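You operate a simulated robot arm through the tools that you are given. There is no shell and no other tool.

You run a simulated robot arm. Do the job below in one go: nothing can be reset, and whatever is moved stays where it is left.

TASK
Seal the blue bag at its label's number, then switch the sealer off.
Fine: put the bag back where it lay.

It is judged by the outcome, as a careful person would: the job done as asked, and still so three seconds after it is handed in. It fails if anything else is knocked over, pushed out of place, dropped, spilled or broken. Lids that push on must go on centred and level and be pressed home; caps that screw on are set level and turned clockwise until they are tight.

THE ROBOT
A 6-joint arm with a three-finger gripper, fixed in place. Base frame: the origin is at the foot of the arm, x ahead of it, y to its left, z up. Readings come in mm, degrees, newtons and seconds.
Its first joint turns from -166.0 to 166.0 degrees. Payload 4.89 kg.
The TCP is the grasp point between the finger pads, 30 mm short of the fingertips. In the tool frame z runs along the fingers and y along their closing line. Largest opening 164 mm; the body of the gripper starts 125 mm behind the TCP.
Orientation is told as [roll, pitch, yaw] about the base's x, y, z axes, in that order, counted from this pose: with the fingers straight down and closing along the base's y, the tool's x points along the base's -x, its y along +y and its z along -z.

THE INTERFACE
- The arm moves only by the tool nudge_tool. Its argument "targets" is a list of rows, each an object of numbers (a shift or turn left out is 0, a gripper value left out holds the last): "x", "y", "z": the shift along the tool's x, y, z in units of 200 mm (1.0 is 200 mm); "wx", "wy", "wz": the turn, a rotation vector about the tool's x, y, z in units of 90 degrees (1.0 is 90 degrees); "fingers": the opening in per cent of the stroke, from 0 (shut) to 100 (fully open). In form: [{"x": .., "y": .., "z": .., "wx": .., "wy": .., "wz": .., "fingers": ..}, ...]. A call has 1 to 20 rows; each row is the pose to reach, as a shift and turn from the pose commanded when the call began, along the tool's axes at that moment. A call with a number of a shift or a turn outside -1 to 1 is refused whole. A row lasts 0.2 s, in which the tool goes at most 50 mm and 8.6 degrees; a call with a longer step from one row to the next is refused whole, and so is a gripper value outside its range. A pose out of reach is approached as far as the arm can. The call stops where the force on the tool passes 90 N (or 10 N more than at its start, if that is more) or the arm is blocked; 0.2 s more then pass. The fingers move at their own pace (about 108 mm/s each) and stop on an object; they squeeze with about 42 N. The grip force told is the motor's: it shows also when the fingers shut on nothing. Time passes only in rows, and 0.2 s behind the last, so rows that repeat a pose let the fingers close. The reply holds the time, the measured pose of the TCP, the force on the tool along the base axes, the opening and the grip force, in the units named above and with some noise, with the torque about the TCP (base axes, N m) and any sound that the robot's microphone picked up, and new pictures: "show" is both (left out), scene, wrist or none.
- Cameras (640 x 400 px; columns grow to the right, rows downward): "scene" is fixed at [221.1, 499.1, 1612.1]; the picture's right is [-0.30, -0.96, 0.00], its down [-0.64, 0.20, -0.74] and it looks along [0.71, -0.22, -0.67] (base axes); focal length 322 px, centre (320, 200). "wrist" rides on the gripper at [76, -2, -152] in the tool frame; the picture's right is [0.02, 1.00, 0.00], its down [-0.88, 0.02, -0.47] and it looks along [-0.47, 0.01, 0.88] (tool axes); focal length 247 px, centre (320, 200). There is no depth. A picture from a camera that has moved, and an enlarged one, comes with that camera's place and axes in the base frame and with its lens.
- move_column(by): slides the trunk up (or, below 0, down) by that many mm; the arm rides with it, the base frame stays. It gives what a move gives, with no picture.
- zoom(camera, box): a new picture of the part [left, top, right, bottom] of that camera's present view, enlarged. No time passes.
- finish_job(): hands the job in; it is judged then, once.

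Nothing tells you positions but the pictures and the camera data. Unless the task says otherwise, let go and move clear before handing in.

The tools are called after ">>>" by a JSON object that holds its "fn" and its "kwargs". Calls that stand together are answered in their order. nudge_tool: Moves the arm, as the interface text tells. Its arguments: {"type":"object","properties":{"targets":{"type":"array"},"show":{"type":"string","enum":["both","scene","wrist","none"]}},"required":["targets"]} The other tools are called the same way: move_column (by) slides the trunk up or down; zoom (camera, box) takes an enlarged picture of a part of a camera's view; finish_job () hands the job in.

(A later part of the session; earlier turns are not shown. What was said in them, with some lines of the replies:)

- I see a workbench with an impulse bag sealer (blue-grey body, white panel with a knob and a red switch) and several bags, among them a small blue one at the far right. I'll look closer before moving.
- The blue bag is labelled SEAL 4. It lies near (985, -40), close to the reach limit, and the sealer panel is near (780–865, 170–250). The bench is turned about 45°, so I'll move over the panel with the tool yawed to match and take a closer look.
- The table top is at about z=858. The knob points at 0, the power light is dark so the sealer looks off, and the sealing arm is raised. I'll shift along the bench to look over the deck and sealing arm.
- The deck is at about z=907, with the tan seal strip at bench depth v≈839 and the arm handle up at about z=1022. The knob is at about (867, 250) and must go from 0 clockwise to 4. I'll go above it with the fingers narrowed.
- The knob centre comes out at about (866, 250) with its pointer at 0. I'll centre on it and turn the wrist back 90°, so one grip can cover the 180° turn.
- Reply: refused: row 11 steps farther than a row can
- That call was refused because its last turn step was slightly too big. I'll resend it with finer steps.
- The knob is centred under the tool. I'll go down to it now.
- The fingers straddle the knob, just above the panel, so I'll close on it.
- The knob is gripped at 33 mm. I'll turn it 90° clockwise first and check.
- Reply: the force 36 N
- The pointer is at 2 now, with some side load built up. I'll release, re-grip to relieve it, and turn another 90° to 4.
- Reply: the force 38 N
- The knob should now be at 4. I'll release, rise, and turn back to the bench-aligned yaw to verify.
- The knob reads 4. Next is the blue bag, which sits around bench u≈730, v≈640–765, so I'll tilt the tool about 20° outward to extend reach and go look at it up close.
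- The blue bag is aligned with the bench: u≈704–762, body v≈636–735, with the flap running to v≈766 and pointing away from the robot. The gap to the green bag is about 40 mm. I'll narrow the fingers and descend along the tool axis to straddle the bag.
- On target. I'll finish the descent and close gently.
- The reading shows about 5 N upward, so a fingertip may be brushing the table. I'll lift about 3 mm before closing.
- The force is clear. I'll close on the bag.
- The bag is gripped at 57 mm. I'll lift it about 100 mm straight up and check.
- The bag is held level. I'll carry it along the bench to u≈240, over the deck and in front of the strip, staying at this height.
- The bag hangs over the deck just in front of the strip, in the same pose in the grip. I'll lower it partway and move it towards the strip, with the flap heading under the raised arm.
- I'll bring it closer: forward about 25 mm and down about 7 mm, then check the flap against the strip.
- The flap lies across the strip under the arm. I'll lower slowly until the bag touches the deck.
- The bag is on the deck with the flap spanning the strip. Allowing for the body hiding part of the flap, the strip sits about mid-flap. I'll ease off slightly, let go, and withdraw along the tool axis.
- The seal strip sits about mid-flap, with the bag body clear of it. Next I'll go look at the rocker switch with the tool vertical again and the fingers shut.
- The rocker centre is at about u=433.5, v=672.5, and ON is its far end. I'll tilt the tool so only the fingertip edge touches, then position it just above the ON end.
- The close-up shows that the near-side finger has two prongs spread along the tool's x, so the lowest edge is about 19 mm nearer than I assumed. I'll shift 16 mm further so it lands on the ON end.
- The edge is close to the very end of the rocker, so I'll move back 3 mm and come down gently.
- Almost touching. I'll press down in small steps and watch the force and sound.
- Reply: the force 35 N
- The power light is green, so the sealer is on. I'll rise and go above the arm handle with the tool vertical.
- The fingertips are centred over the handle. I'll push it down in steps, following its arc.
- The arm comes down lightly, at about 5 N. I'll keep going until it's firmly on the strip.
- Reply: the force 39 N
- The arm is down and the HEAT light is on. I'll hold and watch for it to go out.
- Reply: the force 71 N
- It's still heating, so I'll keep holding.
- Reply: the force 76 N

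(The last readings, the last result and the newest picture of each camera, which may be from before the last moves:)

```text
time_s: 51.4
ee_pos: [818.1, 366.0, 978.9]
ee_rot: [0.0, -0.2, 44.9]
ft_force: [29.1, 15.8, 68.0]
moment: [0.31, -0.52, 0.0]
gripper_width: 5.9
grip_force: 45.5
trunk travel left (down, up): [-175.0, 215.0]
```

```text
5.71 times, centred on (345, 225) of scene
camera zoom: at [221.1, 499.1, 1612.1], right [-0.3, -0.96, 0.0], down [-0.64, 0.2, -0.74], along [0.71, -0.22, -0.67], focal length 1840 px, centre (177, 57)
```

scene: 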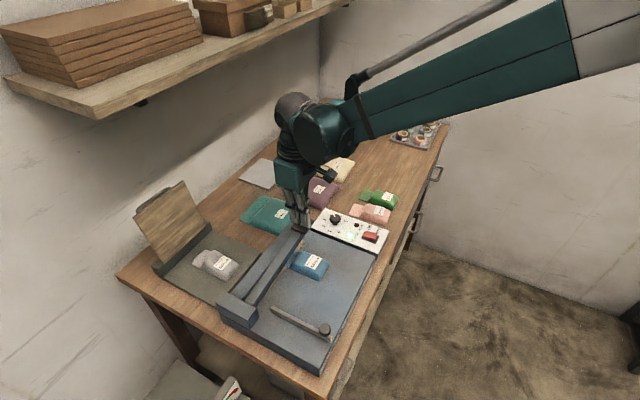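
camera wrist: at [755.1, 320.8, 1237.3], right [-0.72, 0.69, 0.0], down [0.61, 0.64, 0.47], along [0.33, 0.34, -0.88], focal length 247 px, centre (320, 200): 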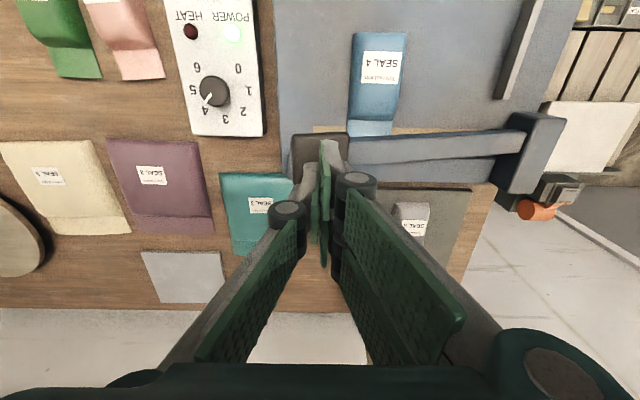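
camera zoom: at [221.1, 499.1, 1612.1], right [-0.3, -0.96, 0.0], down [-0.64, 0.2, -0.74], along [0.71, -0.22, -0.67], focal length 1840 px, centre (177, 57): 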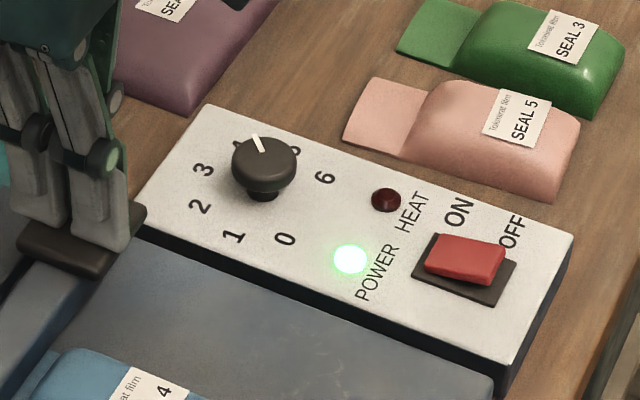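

The HEAT light went out by itself. I'll hold briefly so the seal can cool, then let the arm rise gently.

>>> {"fn": "nudge_tool", "kwargs": {"targets": [{"z": 0}, {"z": 0}, {"z": 0}, {"z": 0}, {"z": 0}, {"z": 0}, {"z": -0.03, "y": 0.003}, {"z": -0.08, "y": 0.008}, {"z": -0.14, "y": 0.014}, {"z": -0.2, "y": 0.022}, {"z": -0.28, "y": 0.035}, {"z": -0.36, "y": 0.05}, {"z": -0.44, "y": 0.065}, {"z": -0.56, "y": 0.07}, {"z": -0.7, "y": 0.07}]}}

>>> {"fn": "zoom", "kwargs": {"camera": "scene", "box": [210, 190, 370, 290]}}

>>> {"fn": "zoom", "kwargs": {"camera": "wrist", "box": [300, 60, 500, 185]}}

```text
time_s: 54.6
ee_pos: [808.5, 376.9, 1119.2]
ee_rot: [0.1, 0.0, 45.0]
ft_force: [0.3, 0.5, -0.5]
moment: [-0.04, 0.08, 0.0]
gripper_width: 0.2
grip_force: 45.0
trunk travel left (down, up): [-175.0, 215.0]
camera wrist: at [755.6, 320.4, 1270.0], right [-0.72, 0.69, 0.0], down [0.61, 0.64, 0.47], along [0.33, 0.34, -0.88], focal length 247 px, centre (320, 200)
```

scene: 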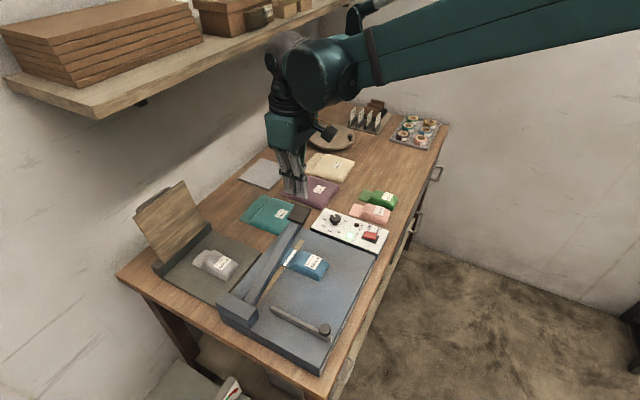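
wrist: 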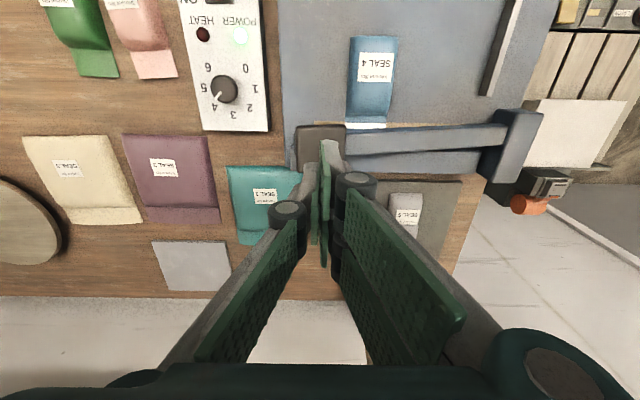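

```text
4.00 times, centred on (290, 240) of scene
camera zoom: at [221.1, 499.1, 1612.1], right [-0.3, -0.96, 0.0], down [-0.64, 0.2, -0.74], along [0.71, -0.22, -0.67], focal length 1288 px, centre (440, 40)
```

zoom: 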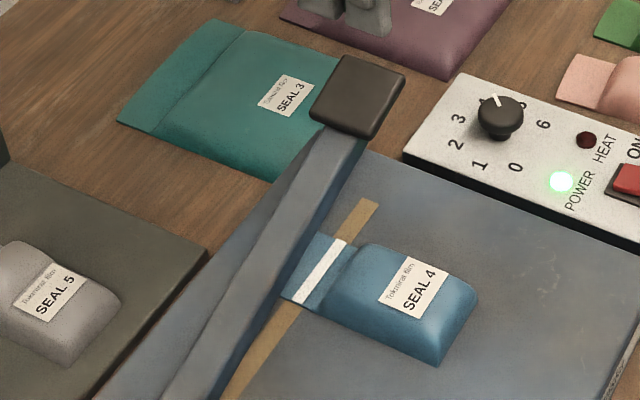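

```text
3.20 times, centred on (400, 122) of wrist
camera zoom: at [755.6, 320.4, 1270.0], right [-0.72, 0.69, 0.0], down [0.61, 0.64, 0.47], along [0.33, 0.34, -0.88], focal length 790 px, centre (64, 448)
```

zoom: 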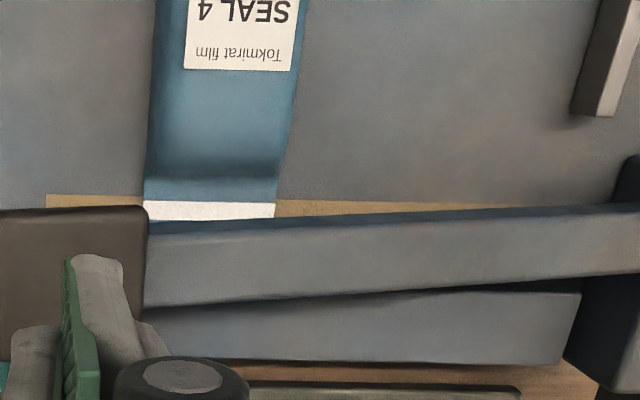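

The flap now carries a clean white seal line across its full width, and the arm has sprung back up. Next I'll go above the OFF end of the rocker, tilted as before.

>>> {"fn": "nudge_tool", "kwargs": {"targets": [{"x": 0.16, "y": -0.128, "z": 0.034, "wy": -0.045}, {"x": 0.32, "y": -0.256, "z": 0.068, "wy": -0.09}, {"x": 0.48, "y": -0.385, "z": 0.102, "wy": -0.135}, {"x": 0.64, "y": -0.513, "z": 0.136, "wy": -0.18}, {"x": 0.8, "y": -0.6415, "z": 0.17, "wy": -0.222}, {"x": 0.8, "y": -0.6415, "z": 0.17, "wy": -0.222}], "show": "none"}}

>>> {"fn": "nudge_tool", "kwargs": {"targets": [{"x": 0.075, "z": 0.207}, {"x": 0.15, "z": 0.413}, {"x": 0.222, "z": 0.611}, {"x": 0.222, "z": 0.611}]}}

>>> {"fn": "zoom", "kwargs": {"camera": "scene", "box": [320, 190, 410, 250]}}

>>> {"fn": "zoom", "kwargs": {"camera": "wrist", "box": [240, 110, 400, 210]}}

```text
time_s: 56.0
ee_pos: [786.7, 170.8, 1083.6]
ee_rot: [0.1, -20.0, 45.0]
ft_force: [0.1, -0.5, -0.1]
moment: [0.06, -0.02, -0.02]
gripper_width: 0.1
grip_force: 44.8
trunk travel left (down, up): [-175.0, 215.0]
```

```text
time_s: 57.0
ee_pos: [789.3, 172.8, 955.7]
ee_rot: [0.0, -20.0, 45.0]
ft_force: [0.9, 0.1, -0.3]
moment: [0.02, 0.05, 0.03]
gripper_width: 0.0
grip_force: 44.8
trunk travel left (down, up): [-175.0, 215.0]
camera wrist: at [701.6, 84.2, 1071.4], right [-0.72, 0.69, -0.01], down [0.46, 0.48, 0.75], along [0.52, 0.53, -0.67], focal length 247 px, centre (320, 200)
```

scene: 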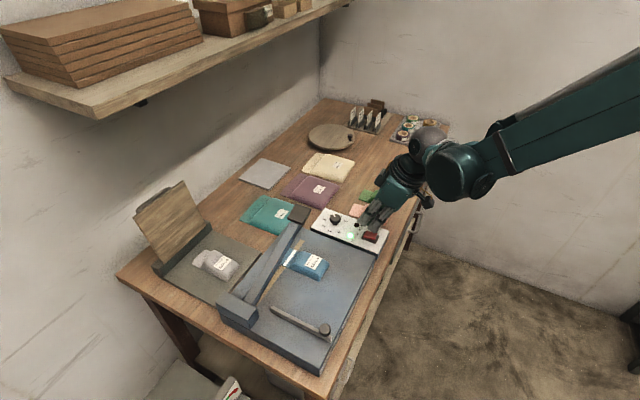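
wrist: 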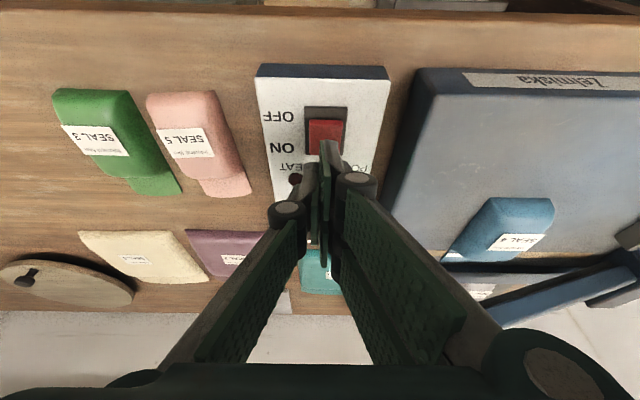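

```text
6.67 times, centred on (365, 220) of scene
camera zoom: at [221.1, 499.1, 1612.1], right [-0.3, -0.96, 0.0], down [-0.64, 0.2, -0.74], along [0.71, -0.22, -0.67], focal length 2147 px, centre (20, 67)
```

zoom: 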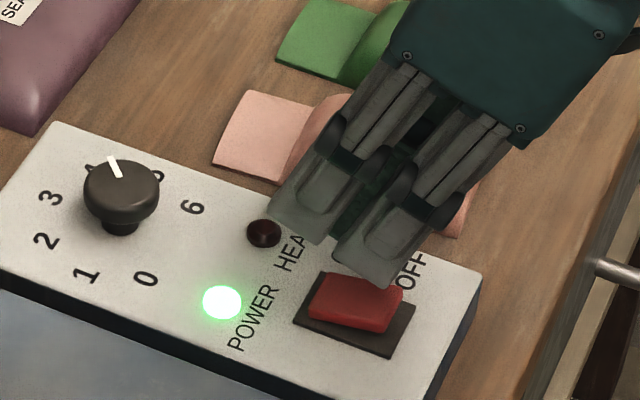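

```text
4.00 times, centred on (320, 160) of wrist
camera zoom: at [701.6, 84.2, 1071.4], right [-0.72, 0.69, -0.01], down [0.46, 0.48, 0.75], along [0.52, 0.53, -0.67], focal length 988 px, centre (320, 360)
```

zoom: 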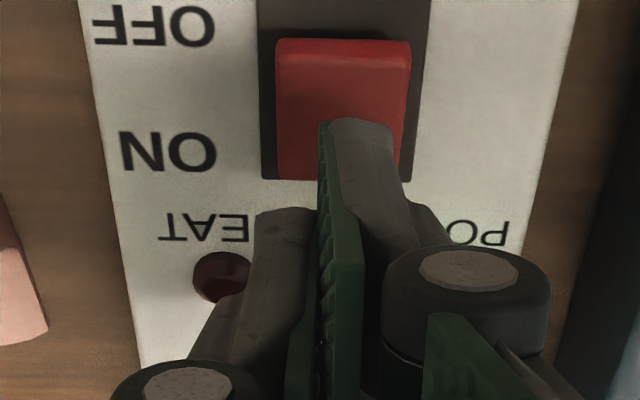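

I'll shift 2.5 mm nearer and come down on the OFF end.

>>> {"fn": "nudge_tool", "kwargs": {"targets": [{"x": 0.0118, "z": -0.0043}, {"x": 0.0255, "z": 0.0333}, {"x": 0.0357, "z": 0.0615}, {"x": 0.0383, "z": 0.0685}, {"x": 0.0409, "z": 0.0756}, {"x": 0.0434, "z": 0.0826}, {"x": 0.0434, "z": 0.0826}], "show": "none"}}

>>> {"fn": "zoom", "kwargs": {"camera": "scene", "box": [320, 190, 410, 250]}}

```text
time_s: 58.6
ee_pos: [785.4, 170.7, 937.0]
ee_rot: [0.0, -20.1, 45.0]
ft_force: [0.7, 0.6, 0.1]
moment: [-0.03, -0.01, -0.02]
gripper_width: 0.0
grip_force: 45.2
trunk travel left (down, up): [-175.0, 215.0]
```

```text
6.67 times, centred on (365, 220) of scene
camera zoom: at [221.1, 499.1, 1612.1], right [-0.3, -0.96, 0.0], down [-0.64, 0.2, -0.74], along [0.71, -0.22, -0.67], focal length 2147 px, centre (20, 67)
```

zoom: 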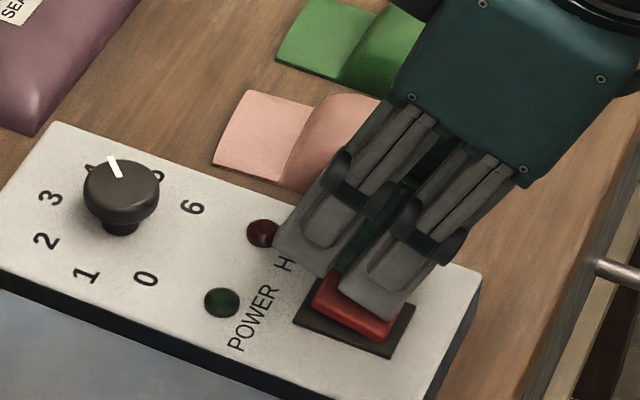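

The power light is dark, so the sealer is off. I'll rise, open the fingers and return to the pose above the bag.

>>> {"fn": "nudge_tool", "kwargs": {"targets": [{"x": -0.05, "z": -0.137}, {"x": -0.12, "z": -0.33}, {"x": -0.19, "z": -0.52}, {"x": -0.2445, "z": -0.672}, {"x": -0.2445, "z": -0.672}], "show": "none"}}

>>> {"fn": "nudge_tool", "kwargs": {"targets": [{"x": -0.043, "y": 0.193, "z": 0.0155, "fingers": 52}, {"x": -0.085, "y": 0.386, "z": 0.031}, {"x": -0.128, "y": 0.579, "z": 0.0465}, {"x": -0.17, "y": 0.772, "z": 0.062}, {"x": -0.213, "y": 0.9635, "z": 0.0775}, {"x": -0.213, "y": 0.9635, "z": 0.0775}]}}

>>> {"fn": "zoom", "kwargs": {"camera": "wrist", "box": [220, 70, 420, 195]}}

>>> {"fn": "zoom", "kwargs": {"camera": "scene", "box": [320, 190, 410, 250]}}

```text
time_s: 59.8
ee_pos: [785.7, 171.7, 1080.7]
ee_rot: [-0.1, -20.0, 45.0]
ft_force: [0.4, 0.2, 0.4]
moment: [0.01, -0.07, -0.02]
gripper_width: 0.0
grip_force: 44.9
trunk travel left (down, up): [-175.0, 215.0]
```

```text
time_s: 61.2
ee_pos: [680.6, 340.5, 1077.3]
ee_rot: [0.0, -20.0, 44.9]
ft_force: [0.0, 0.3, 0.4]
moment: [-0.01, 0.01, 0.01]
gripper_width: 85.2
grip_force: 0.1
trunk travel left (down, up): [-175.0, 215.0]
camera wrist: at [594.5, 250.7, 1194.0], right [-0.72, 0.69, -0.01], down [0.46, 0.48, 0.75], along [0.52, 0.53, -0.67], focal length 247 px, centre (320, 200)
```

scene: 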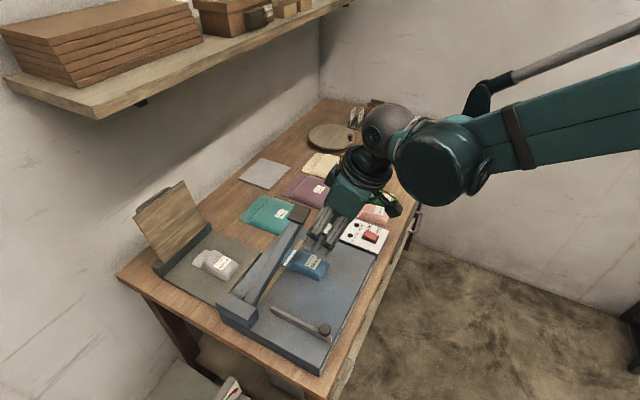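
wrist: 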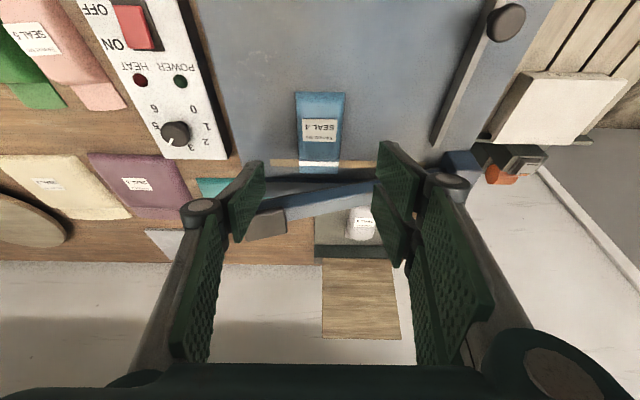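

```text
3.20 times, centred on (320, 132) of wrist
camera zoom: at [594.5, 250.7, 1194.0], right [-0.72, 0.69, -0.01], down [0.46, 0.48, 0.75], along [0.52, 0.53, -0.67], focal length 790 px, centre (320, 416)
```

zoom: 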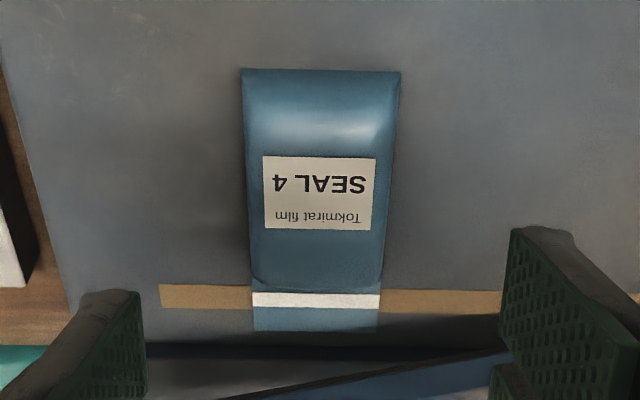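

```text
6.67 times, centred on (365, 220) of scene
camera zoom: at [221.1, 499.1, 1612.1], right [-0.3, -0.96, 0.0], down [-0.64, 0.2, -0.74], along [0.71, -0.22, -0.67], focal length 2147 px, centre (20, 67)
```

zoom: 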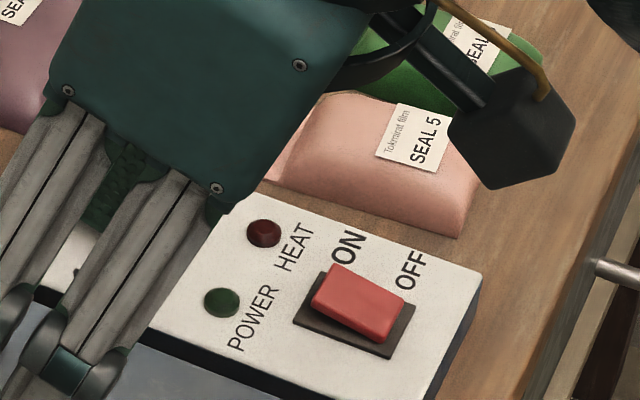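

The sealer is off, HEAT and POWER both dark, and the bag hasn't moved. I'll descend to the same grip pose and take the bag.

>>> {"fn": "nudge_tool", "kwargs": {"targets": [{"y": -0.0075, "z": 0.2}, {"y": -0.0075, "z": 0.4}, {"y": -0.0075, "z": 0.55}, {"x": -0.003, "y": -0.0075, "z": 0.64}, {"x": -0.003, "y": -0.0075, "z": 0.6785}, {"x": -0.003, "y": -0.0075, "z": 0.6785}], "show": "none"}}

>>> {"fn": "zoom", "kwargs": {"camera": "wrist", "box": [220, 100, 420, 225]}}

```text
time_s: 62.6
ee_pos: [715.4, 370.1, 950.5]
ee_rot: [0.0, -19.9, 45.0]
ft_force: [0.5, 0.8, -0.3]
moment: [-0.02, 0.01, 0.04]
gripper_width: 85.0
grip_force: 0.3
trunk travel left (down, up): [-175.0, 215.0]
```

```text
3.20 times, centred on (320, 162) of wrist
camera zoom: at [629.1, 282.1, 1067.4], right [-0.72, 0.69, -0.01], down [0.46, 0.48, 0.75], along [0.52, 0.53, -0.67], focal length 790 px, centre (320, 320)
```

zoom: 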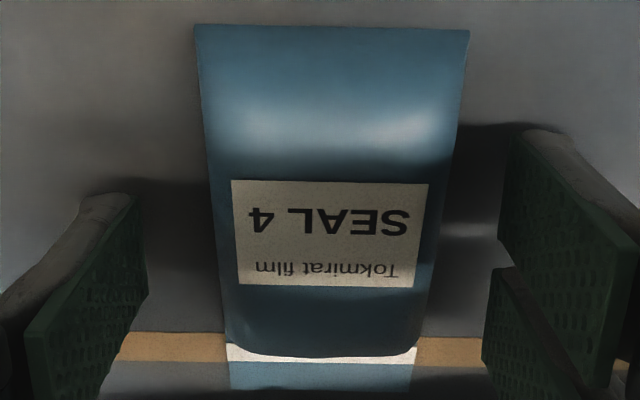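

The grip alignment matches the first pickup. I'll close, lift 8 mm, withdraw from under the arm, then raise.

>>> {"fn": "nudge_tool", "kwargs": {"targets": [{"fingers": 30}, {"fingers": 30}, {"fingers": 30}, {"fingers": 30}], "show": "none"}}

>>> {"fn": "nudge_tool", "kwargs": {"targets": [{"x": -0.0068, "z": -0.0188}, {"x": -0.0137, "z": -0.0376}, {"x": 0.08, "z": -0.0718}, {"x": 0.174, "z": -0.106}, {"x": 0.315, "z": -0.157}, {"x": 0.41, "z": -0.1915}, {"x": 0.41, "z": -0.1915}]}}

>>> {"fn": "zoom", "kwargs": {"camera": "scene", "box": [210, 190, 370, 290]}}

```text
time_s: 63.6
ee_pos: [717.2, 370.7, 951.1]
ee_rot: [0.0, -19.9, 45.0]
ft_force: [-0.1, 1.2, 0.2]
moment: [-0.09, 0.03, 0.02]
gripper_width: 56.9
grip_force: 42.0
trunk travel left (down, up): [-175.0, 215.0]
```

```text
time_s: 65.2
ee_pos: [651.9, 307.6, 957.7]
ee_rot: [0.0, -20.1, 45.0]
ft_force: [-0.1, 0.0, -0.8]
moment: [0.01, -0.05, -0.02]
gripper_width: 57.1
grip_force: 42.3
trunk travel left (down, up): [-175.0, 215.0]
camera wrist: at [564.5, 217.8, 1075.4], right [-0.72, 0.69, -0.01], down [0.46, 0.48, 0.75], along [0.52, 0.53, -0.67], focal length 247 px, centre (320, 200)
```

scene: 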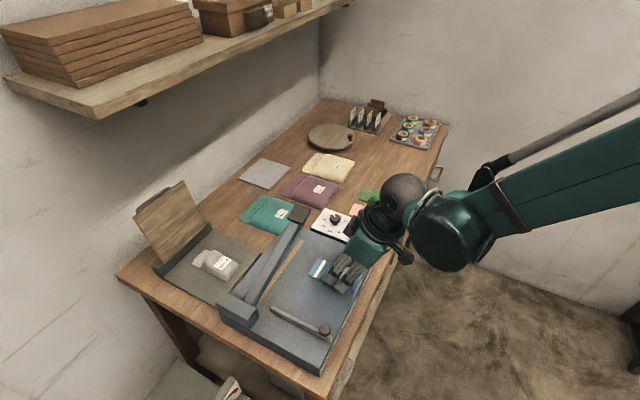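
wrist: 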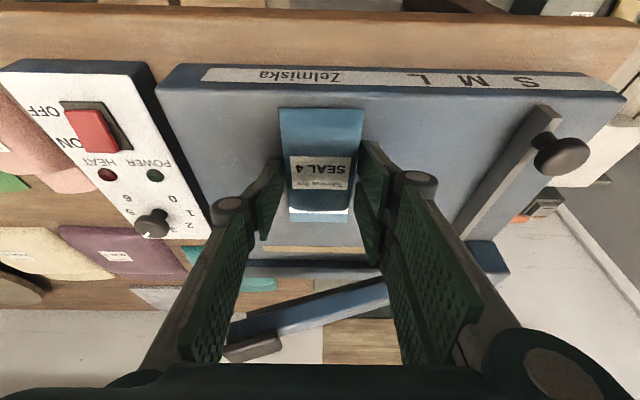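

```text
4.00 times, centred on (290, 240) of scene
camera zoom: at [221.1, 499.1, 1612.1], right [-0.3, -0.96, 0.0], down [-0.64, 0.2, -0.74], along [0.71, -0.22, -0.67], focal length 1288 px, centre (440, 40)
```

zoom: 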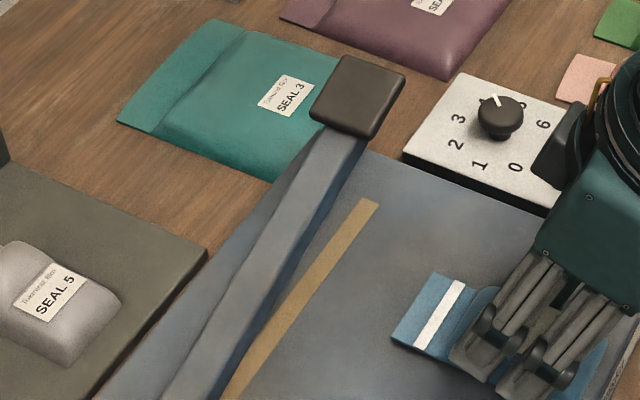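

The bag is clear of the arm with the seal intact. I'll raise it and carry it back along the bench.

>>> {"fn": "nudge_tool", "kwargs": {"targets": [{"x": -0.04, "z": -0.106}, {"x": -0.077, "z": -0.2115}, {"x": -0.082, "y": -0.15, "z": -0.2095}, {"x": -0.087, "y": -0.35, "z": -0.2075}, {"x": -0.0925, "y": -0.55, "z": -0.206}, {"x": -0.0925, "y": -0.75, "z": -0.206}, {"x": -0.0925, "y": -0.9, "z": -0.206}, {"x": -0.0925, "y": -0.99, "z": -0.206}], "show": "none"}}

>>> {"fn": "nudge_tool", "kwargs": {"targets": [{"y": -0.12}, {"y": -0.3}, {"y": -0.5}, {"y": -0.7}, {"y": -0.9}, {"y": -1.0}], "show": "none"}}

>>> {"fn": "nudge_tool", "kwargs": {"targets": [{"y": -0.12}, {"y": -0.3}, {"y": -0.42}, {"y": -0.46}, {"y": -0.46}]}}

```text
time_s: 67.0
ee_pos: [794.6, 168.5, 1004.3]
ee_rot: [0.0, -20.0, 45.0]
ft_force: [-0.4, 0.4, 0.0]
moment: [-0.06, 0.0, -0.04]
gripper_width: 57.3
grip_force: 42.4
trunk travel left (down, up): [-175.0, 215.0]
```

```text
time_s: 68.4
ee_pos: [935.6, 28.0, 1003.2]
ee_rot: [0.1, -20.0, 45.0]
ft_force: [0.3, 0.1, -0.2]
moment: [-0.05, 0.0, -0.01]
gripper_width: 57.1
grip_force: 42.3
trunk travel left (down, up): [-175.0, 215.0]
```

```text
time_s: 69.6
ee_pos: [999.8, -37.9, 1003.0]
ee_rot: [0.0, -19.9, 45.0]
ft_force: [-0.6, -0.8, -0.9]
moment: [0.03, 0.04, 0.05]
gripper_width: 57.4
grip_force: 42.3
trunk travel left (down, up): [-175.0, 215.0]
camera wrist: at [913.7, -126.4, 1119.8], right [-0.72, 0.69, -0.01], down [0.46, 0.48, 0.75], along [0.52, 0.53, -0.67], focal length 247 px, centre (320, 200)
```

scene: 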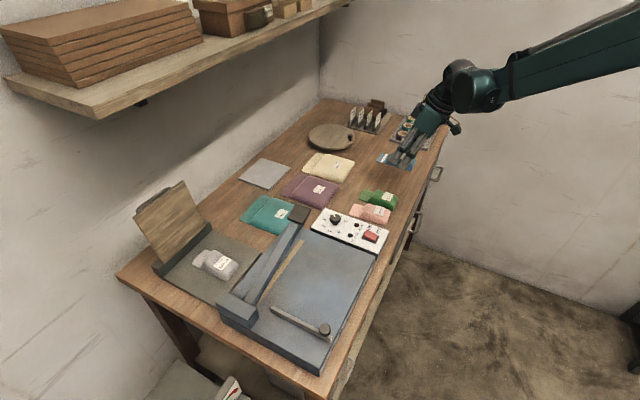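
wrist: 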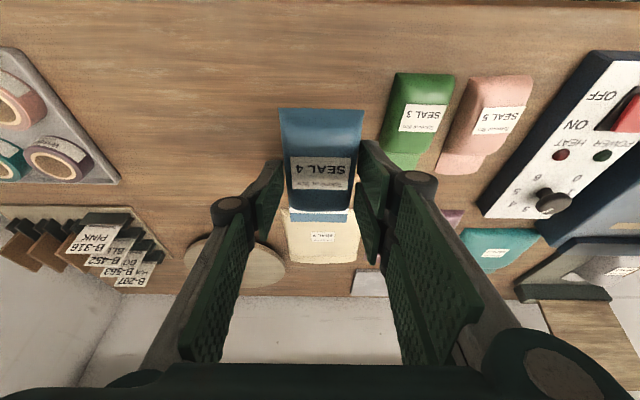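

The bag is back above its spot. I'll lower most of the way and compare the view with the original pickup.

>>> {"fn": "nudge_tool", "kwargs": {"targets": [{"x": 0.04, "z": 0.11}, {"x": 0.08, "z": 0.22}, {"x": 0.12, "z": 0.33}, {"x": 0.1556, "z": 0.4277}, {"x": 0.1556, "z": 0.4277}]}}

>>> {"fn": "zoom", "kwargs": {"camera": "scene", "box": [340, 140, 440, 220]}}

```text
time_s: 70.8
ee_pos: [1000.3, -36.9, 913.6]
ee_rot: [0.0, -20.0, 45.1]
ft_force: [1.0, 0.1, -1.0]
moment: [0.05, 0.01, 0.02]
gripper_width: 56.9
grip_force: 42.3
trunk travel left (down, up): [-175.0, 215.0]
camera wrist: at [912.5, -125.9, 1029.6], right [-0.72, 0.69, -0.01], down [0.46, 0.48, 0.75], along [0.52, 0.53, -0.67], focal length 247 px, centre (320, 200)
```

scene: 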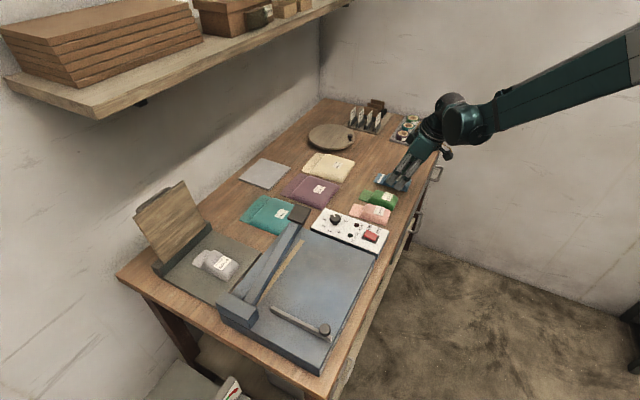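
wrist: 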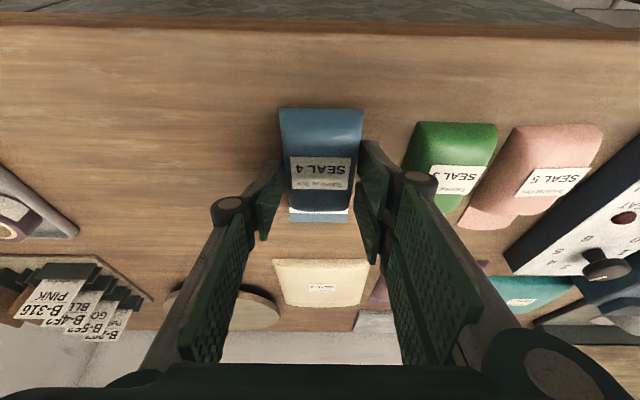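

```text
5.00 times, centred on (390, 180) of scene
camera zoom: at [221.1, 499.1, 1612.1], right [-0.3, -0.96, 0.0], down [-0.64, 0.2, -0.74], along [0.71, -0.22, -0.67], focal length 1610 px, centre (-30, 300)
```

zoom: 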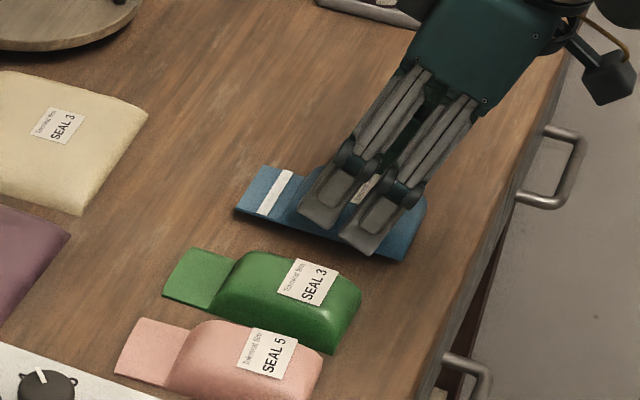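

Now down about 12 mm to just touching.

>>> {"fn": "nudge_tool", "kwargs": {"targets": [{"x": 0.01, "z": 0.027}, {"x": 0.0171, "z": 0.047}, {"x": 0.0205, "z": 0.0564}, {"x": 0.0205, "z": 0.0564}]}}

>>> {"fn": "zoom", "kwargs": {"camera": "scene", "box": [340, 140, 440, 220]}}

```text
time_s: 71.8
ee_pos: [998.8, -37.5, 901.2]
ee_rot: [0.0, -20.0, 44.9]
ft_force: [-0.8, 0.2, -1.0]
moment: [0.03, 0.05, -0.01]
gripper_width: 56.8
grip_force: 42.1
trunk travel left (down, up): [-175.0, 215.0]
camera wrist: at [912.5, -126.0, 1017.8], right [-0.72, 0.69, -0.01], down [0.46, 0.48, 0.75], along [0.52, 0.53, -0.67], focal length 247 px, centre (320, 200)
```

scene: 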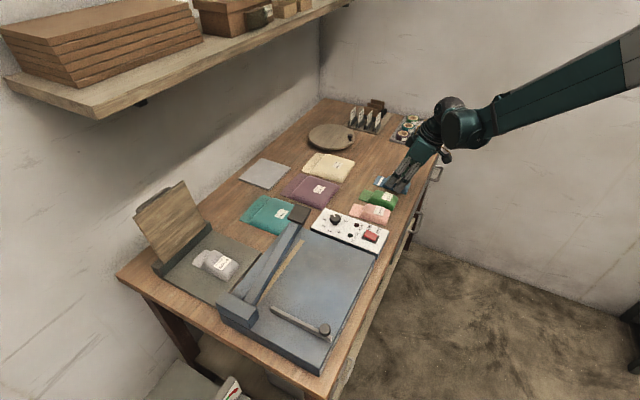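
wrist: 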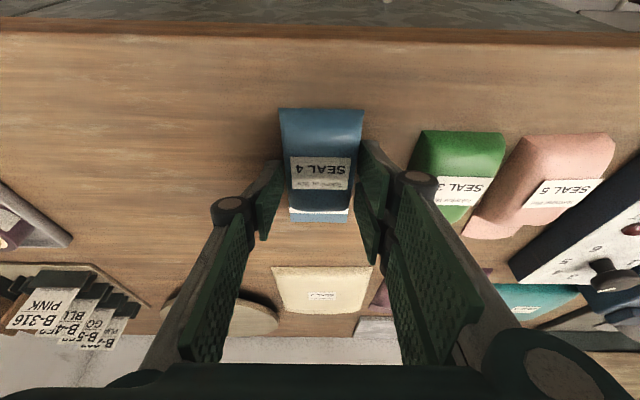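

```text
5.00 times, centred on (390, 180) of scene
camera zoom: at [221.1, 499.1, 1612.1], right [-0.3, -0.96, 0.0], down [-0.64, 0.2, -0.74], along [0.71, -0.22, -0.67], focal length 1610 px, centre (-30, 300)
```

zoom: 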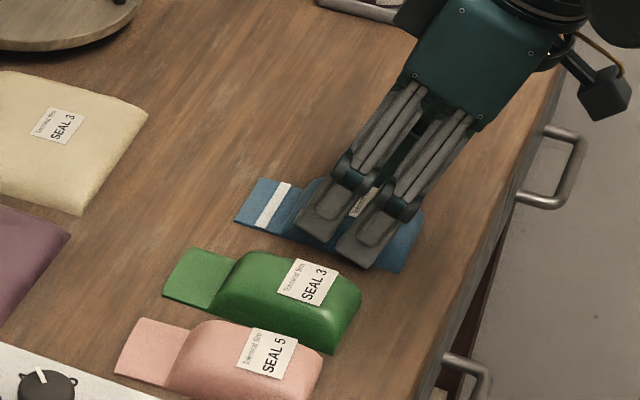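

The bag corners in the scene picture match the original lie. I'll lower the last 2 mm, release and withdraw.

>>> {"fn": "nudge_tool", "kwargs": {"targets": [{"x": 0.0017, "z": 0.0047}, {"x": 0.0034, "z": 0.0094}, {"x": 0.0034, "z": 0.0094}], "show": "none"}}

```text
time_s: 72.6
ee_pos: [999.3, -36.5, 899.8]
ee_rot: [0.0, -20.1, 45.0]
ft_force: [5.0, -2.2, 29.9]
moment: [0.03, -0.01, -0.11]
gripper_width: 56.9
grip_force: 41.8
trunk travel left (down, up): [-175.0, 215.0]
```

It's in contact with the table. I'll ease off 1 mm, open, and withdraw along the tool axis.

>>> {"fn": "nudge_tool", "kwargs": {"targets": [{"x": -0.0017, "z": -0.0047}, {"x": -0.0017, "z": -0.0047, "fingers": 52}, {"x": -0.0017, "z": -0.0047, "fingers": 52}, {"x": -0.0017, "z": -0.0047, "fingers": 52}, {"z": -0.1}, {"z": -0.3}, {"z": -0.5}, {"z": -0.7}, {"z": -0.9}, {"z": -0.9}]}}

>>> {"fn": "zoom", "kwargs": {"camera": "scene", "box": [340, 160, 440, 230]}}

>>> {"fn": "zoom", "kwargs": {"camera": "scene", "box": [120, 180, 400, 380]}}

```text
time_s: 74.8
ee_pos: [956.6, -82.7, 1068.8]
ee_rot: [0.1, -20.0, 45.0]
ft_force: [-0.4, 0.5, 0.6]
moment: [-0.04, -0.06, -0.02]
gripper_width: 85.3
grip_force: 0.1
trunk travel left (down, up): [-175.0, 215.0]
camera wrist: at [868.4, -171.7, 1185.9], right [-0.72, 0.69, -0.01], down [0.46, 0.48, 0.75], along [0.52, 0.53, -0.67], focal length 247 px, centre (320, 200)
```

scene: 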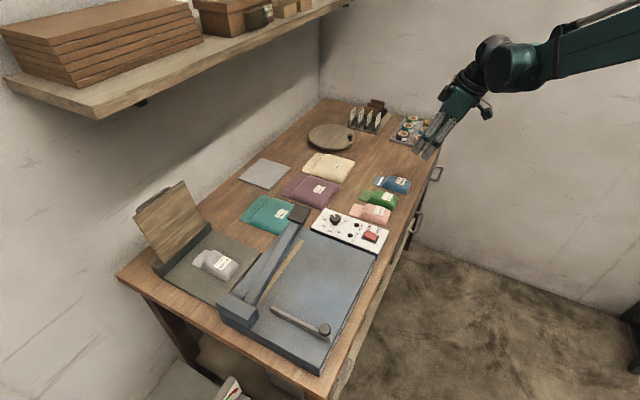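
wrist: 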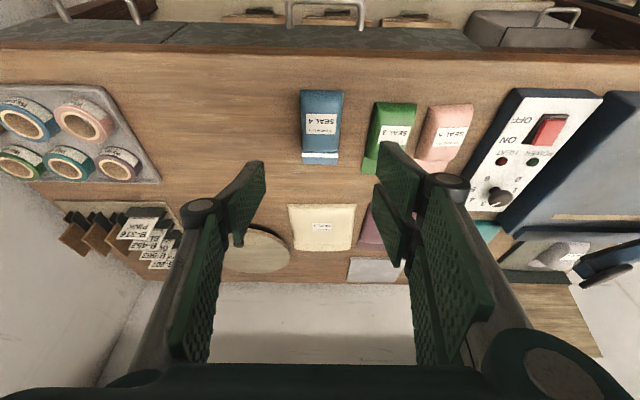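

```text
5.71 times, centred on (390, 195) of scene
camera zoom: at [221.1, 499.1, 1612.1], right [-0.3, -0.96, 0.0], down [-0.64, 0.2, -0.74], along [0.71, -0.22, -0.67], focal length 1840 px, centre (-80, 229)
```

zoom: 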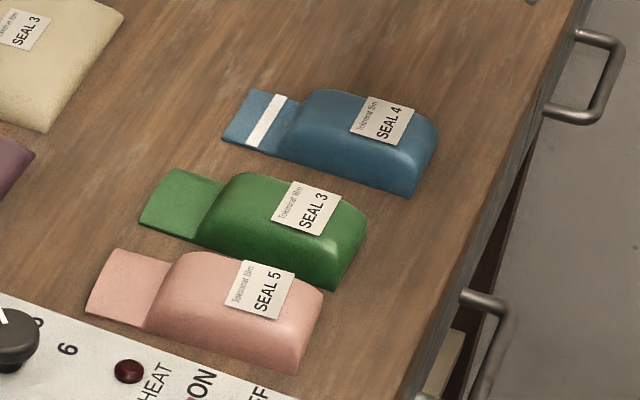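

```text
2.00 times, centred on (260, 280) of scene
camera zoom: at [221.1, 499.1, 1612.1], right [-0.3, -0.96, 0.0], down [-0.64, 0.2, -0.74], along [0.71, -0.22, -0.67], focal length 644 px, centre (440, 40)
```

zoom: 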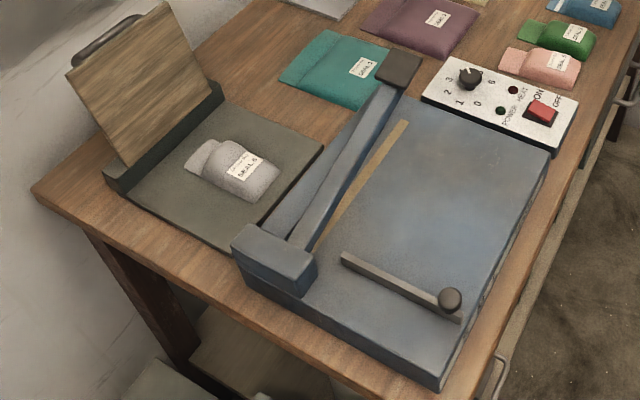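

The blue bag lies where it was before, with a full-width seal on its flap. The sealer is off with its lights dark, nothing else has moved, and the arm is clear, so I'm handing in.

>>> {"fn": "finish_job", "kwargs": {}}

```text
The job is handed in.
```

The blue bag is sealed at 4, the number on its label. The sealer is switched off, and the bag is back where it lay.

- **Seal:** I set the dial from 0 to 4, laid the flap across the sealing strip, and pressed the arm down until the HEAT light went out by itself. A straight white seal line runs across the full width of the flap.
- **Sealer:** It was off at the start, so I switched it on to seal and off again afterwards. Both lights are dark. The dial is still at 4.
- **Bag:** In the scene camera its corners and label line up with the first pictures.
- **Everything else:** Nothing else on the bench looks moved. The gripper is empty and clear of the bench.
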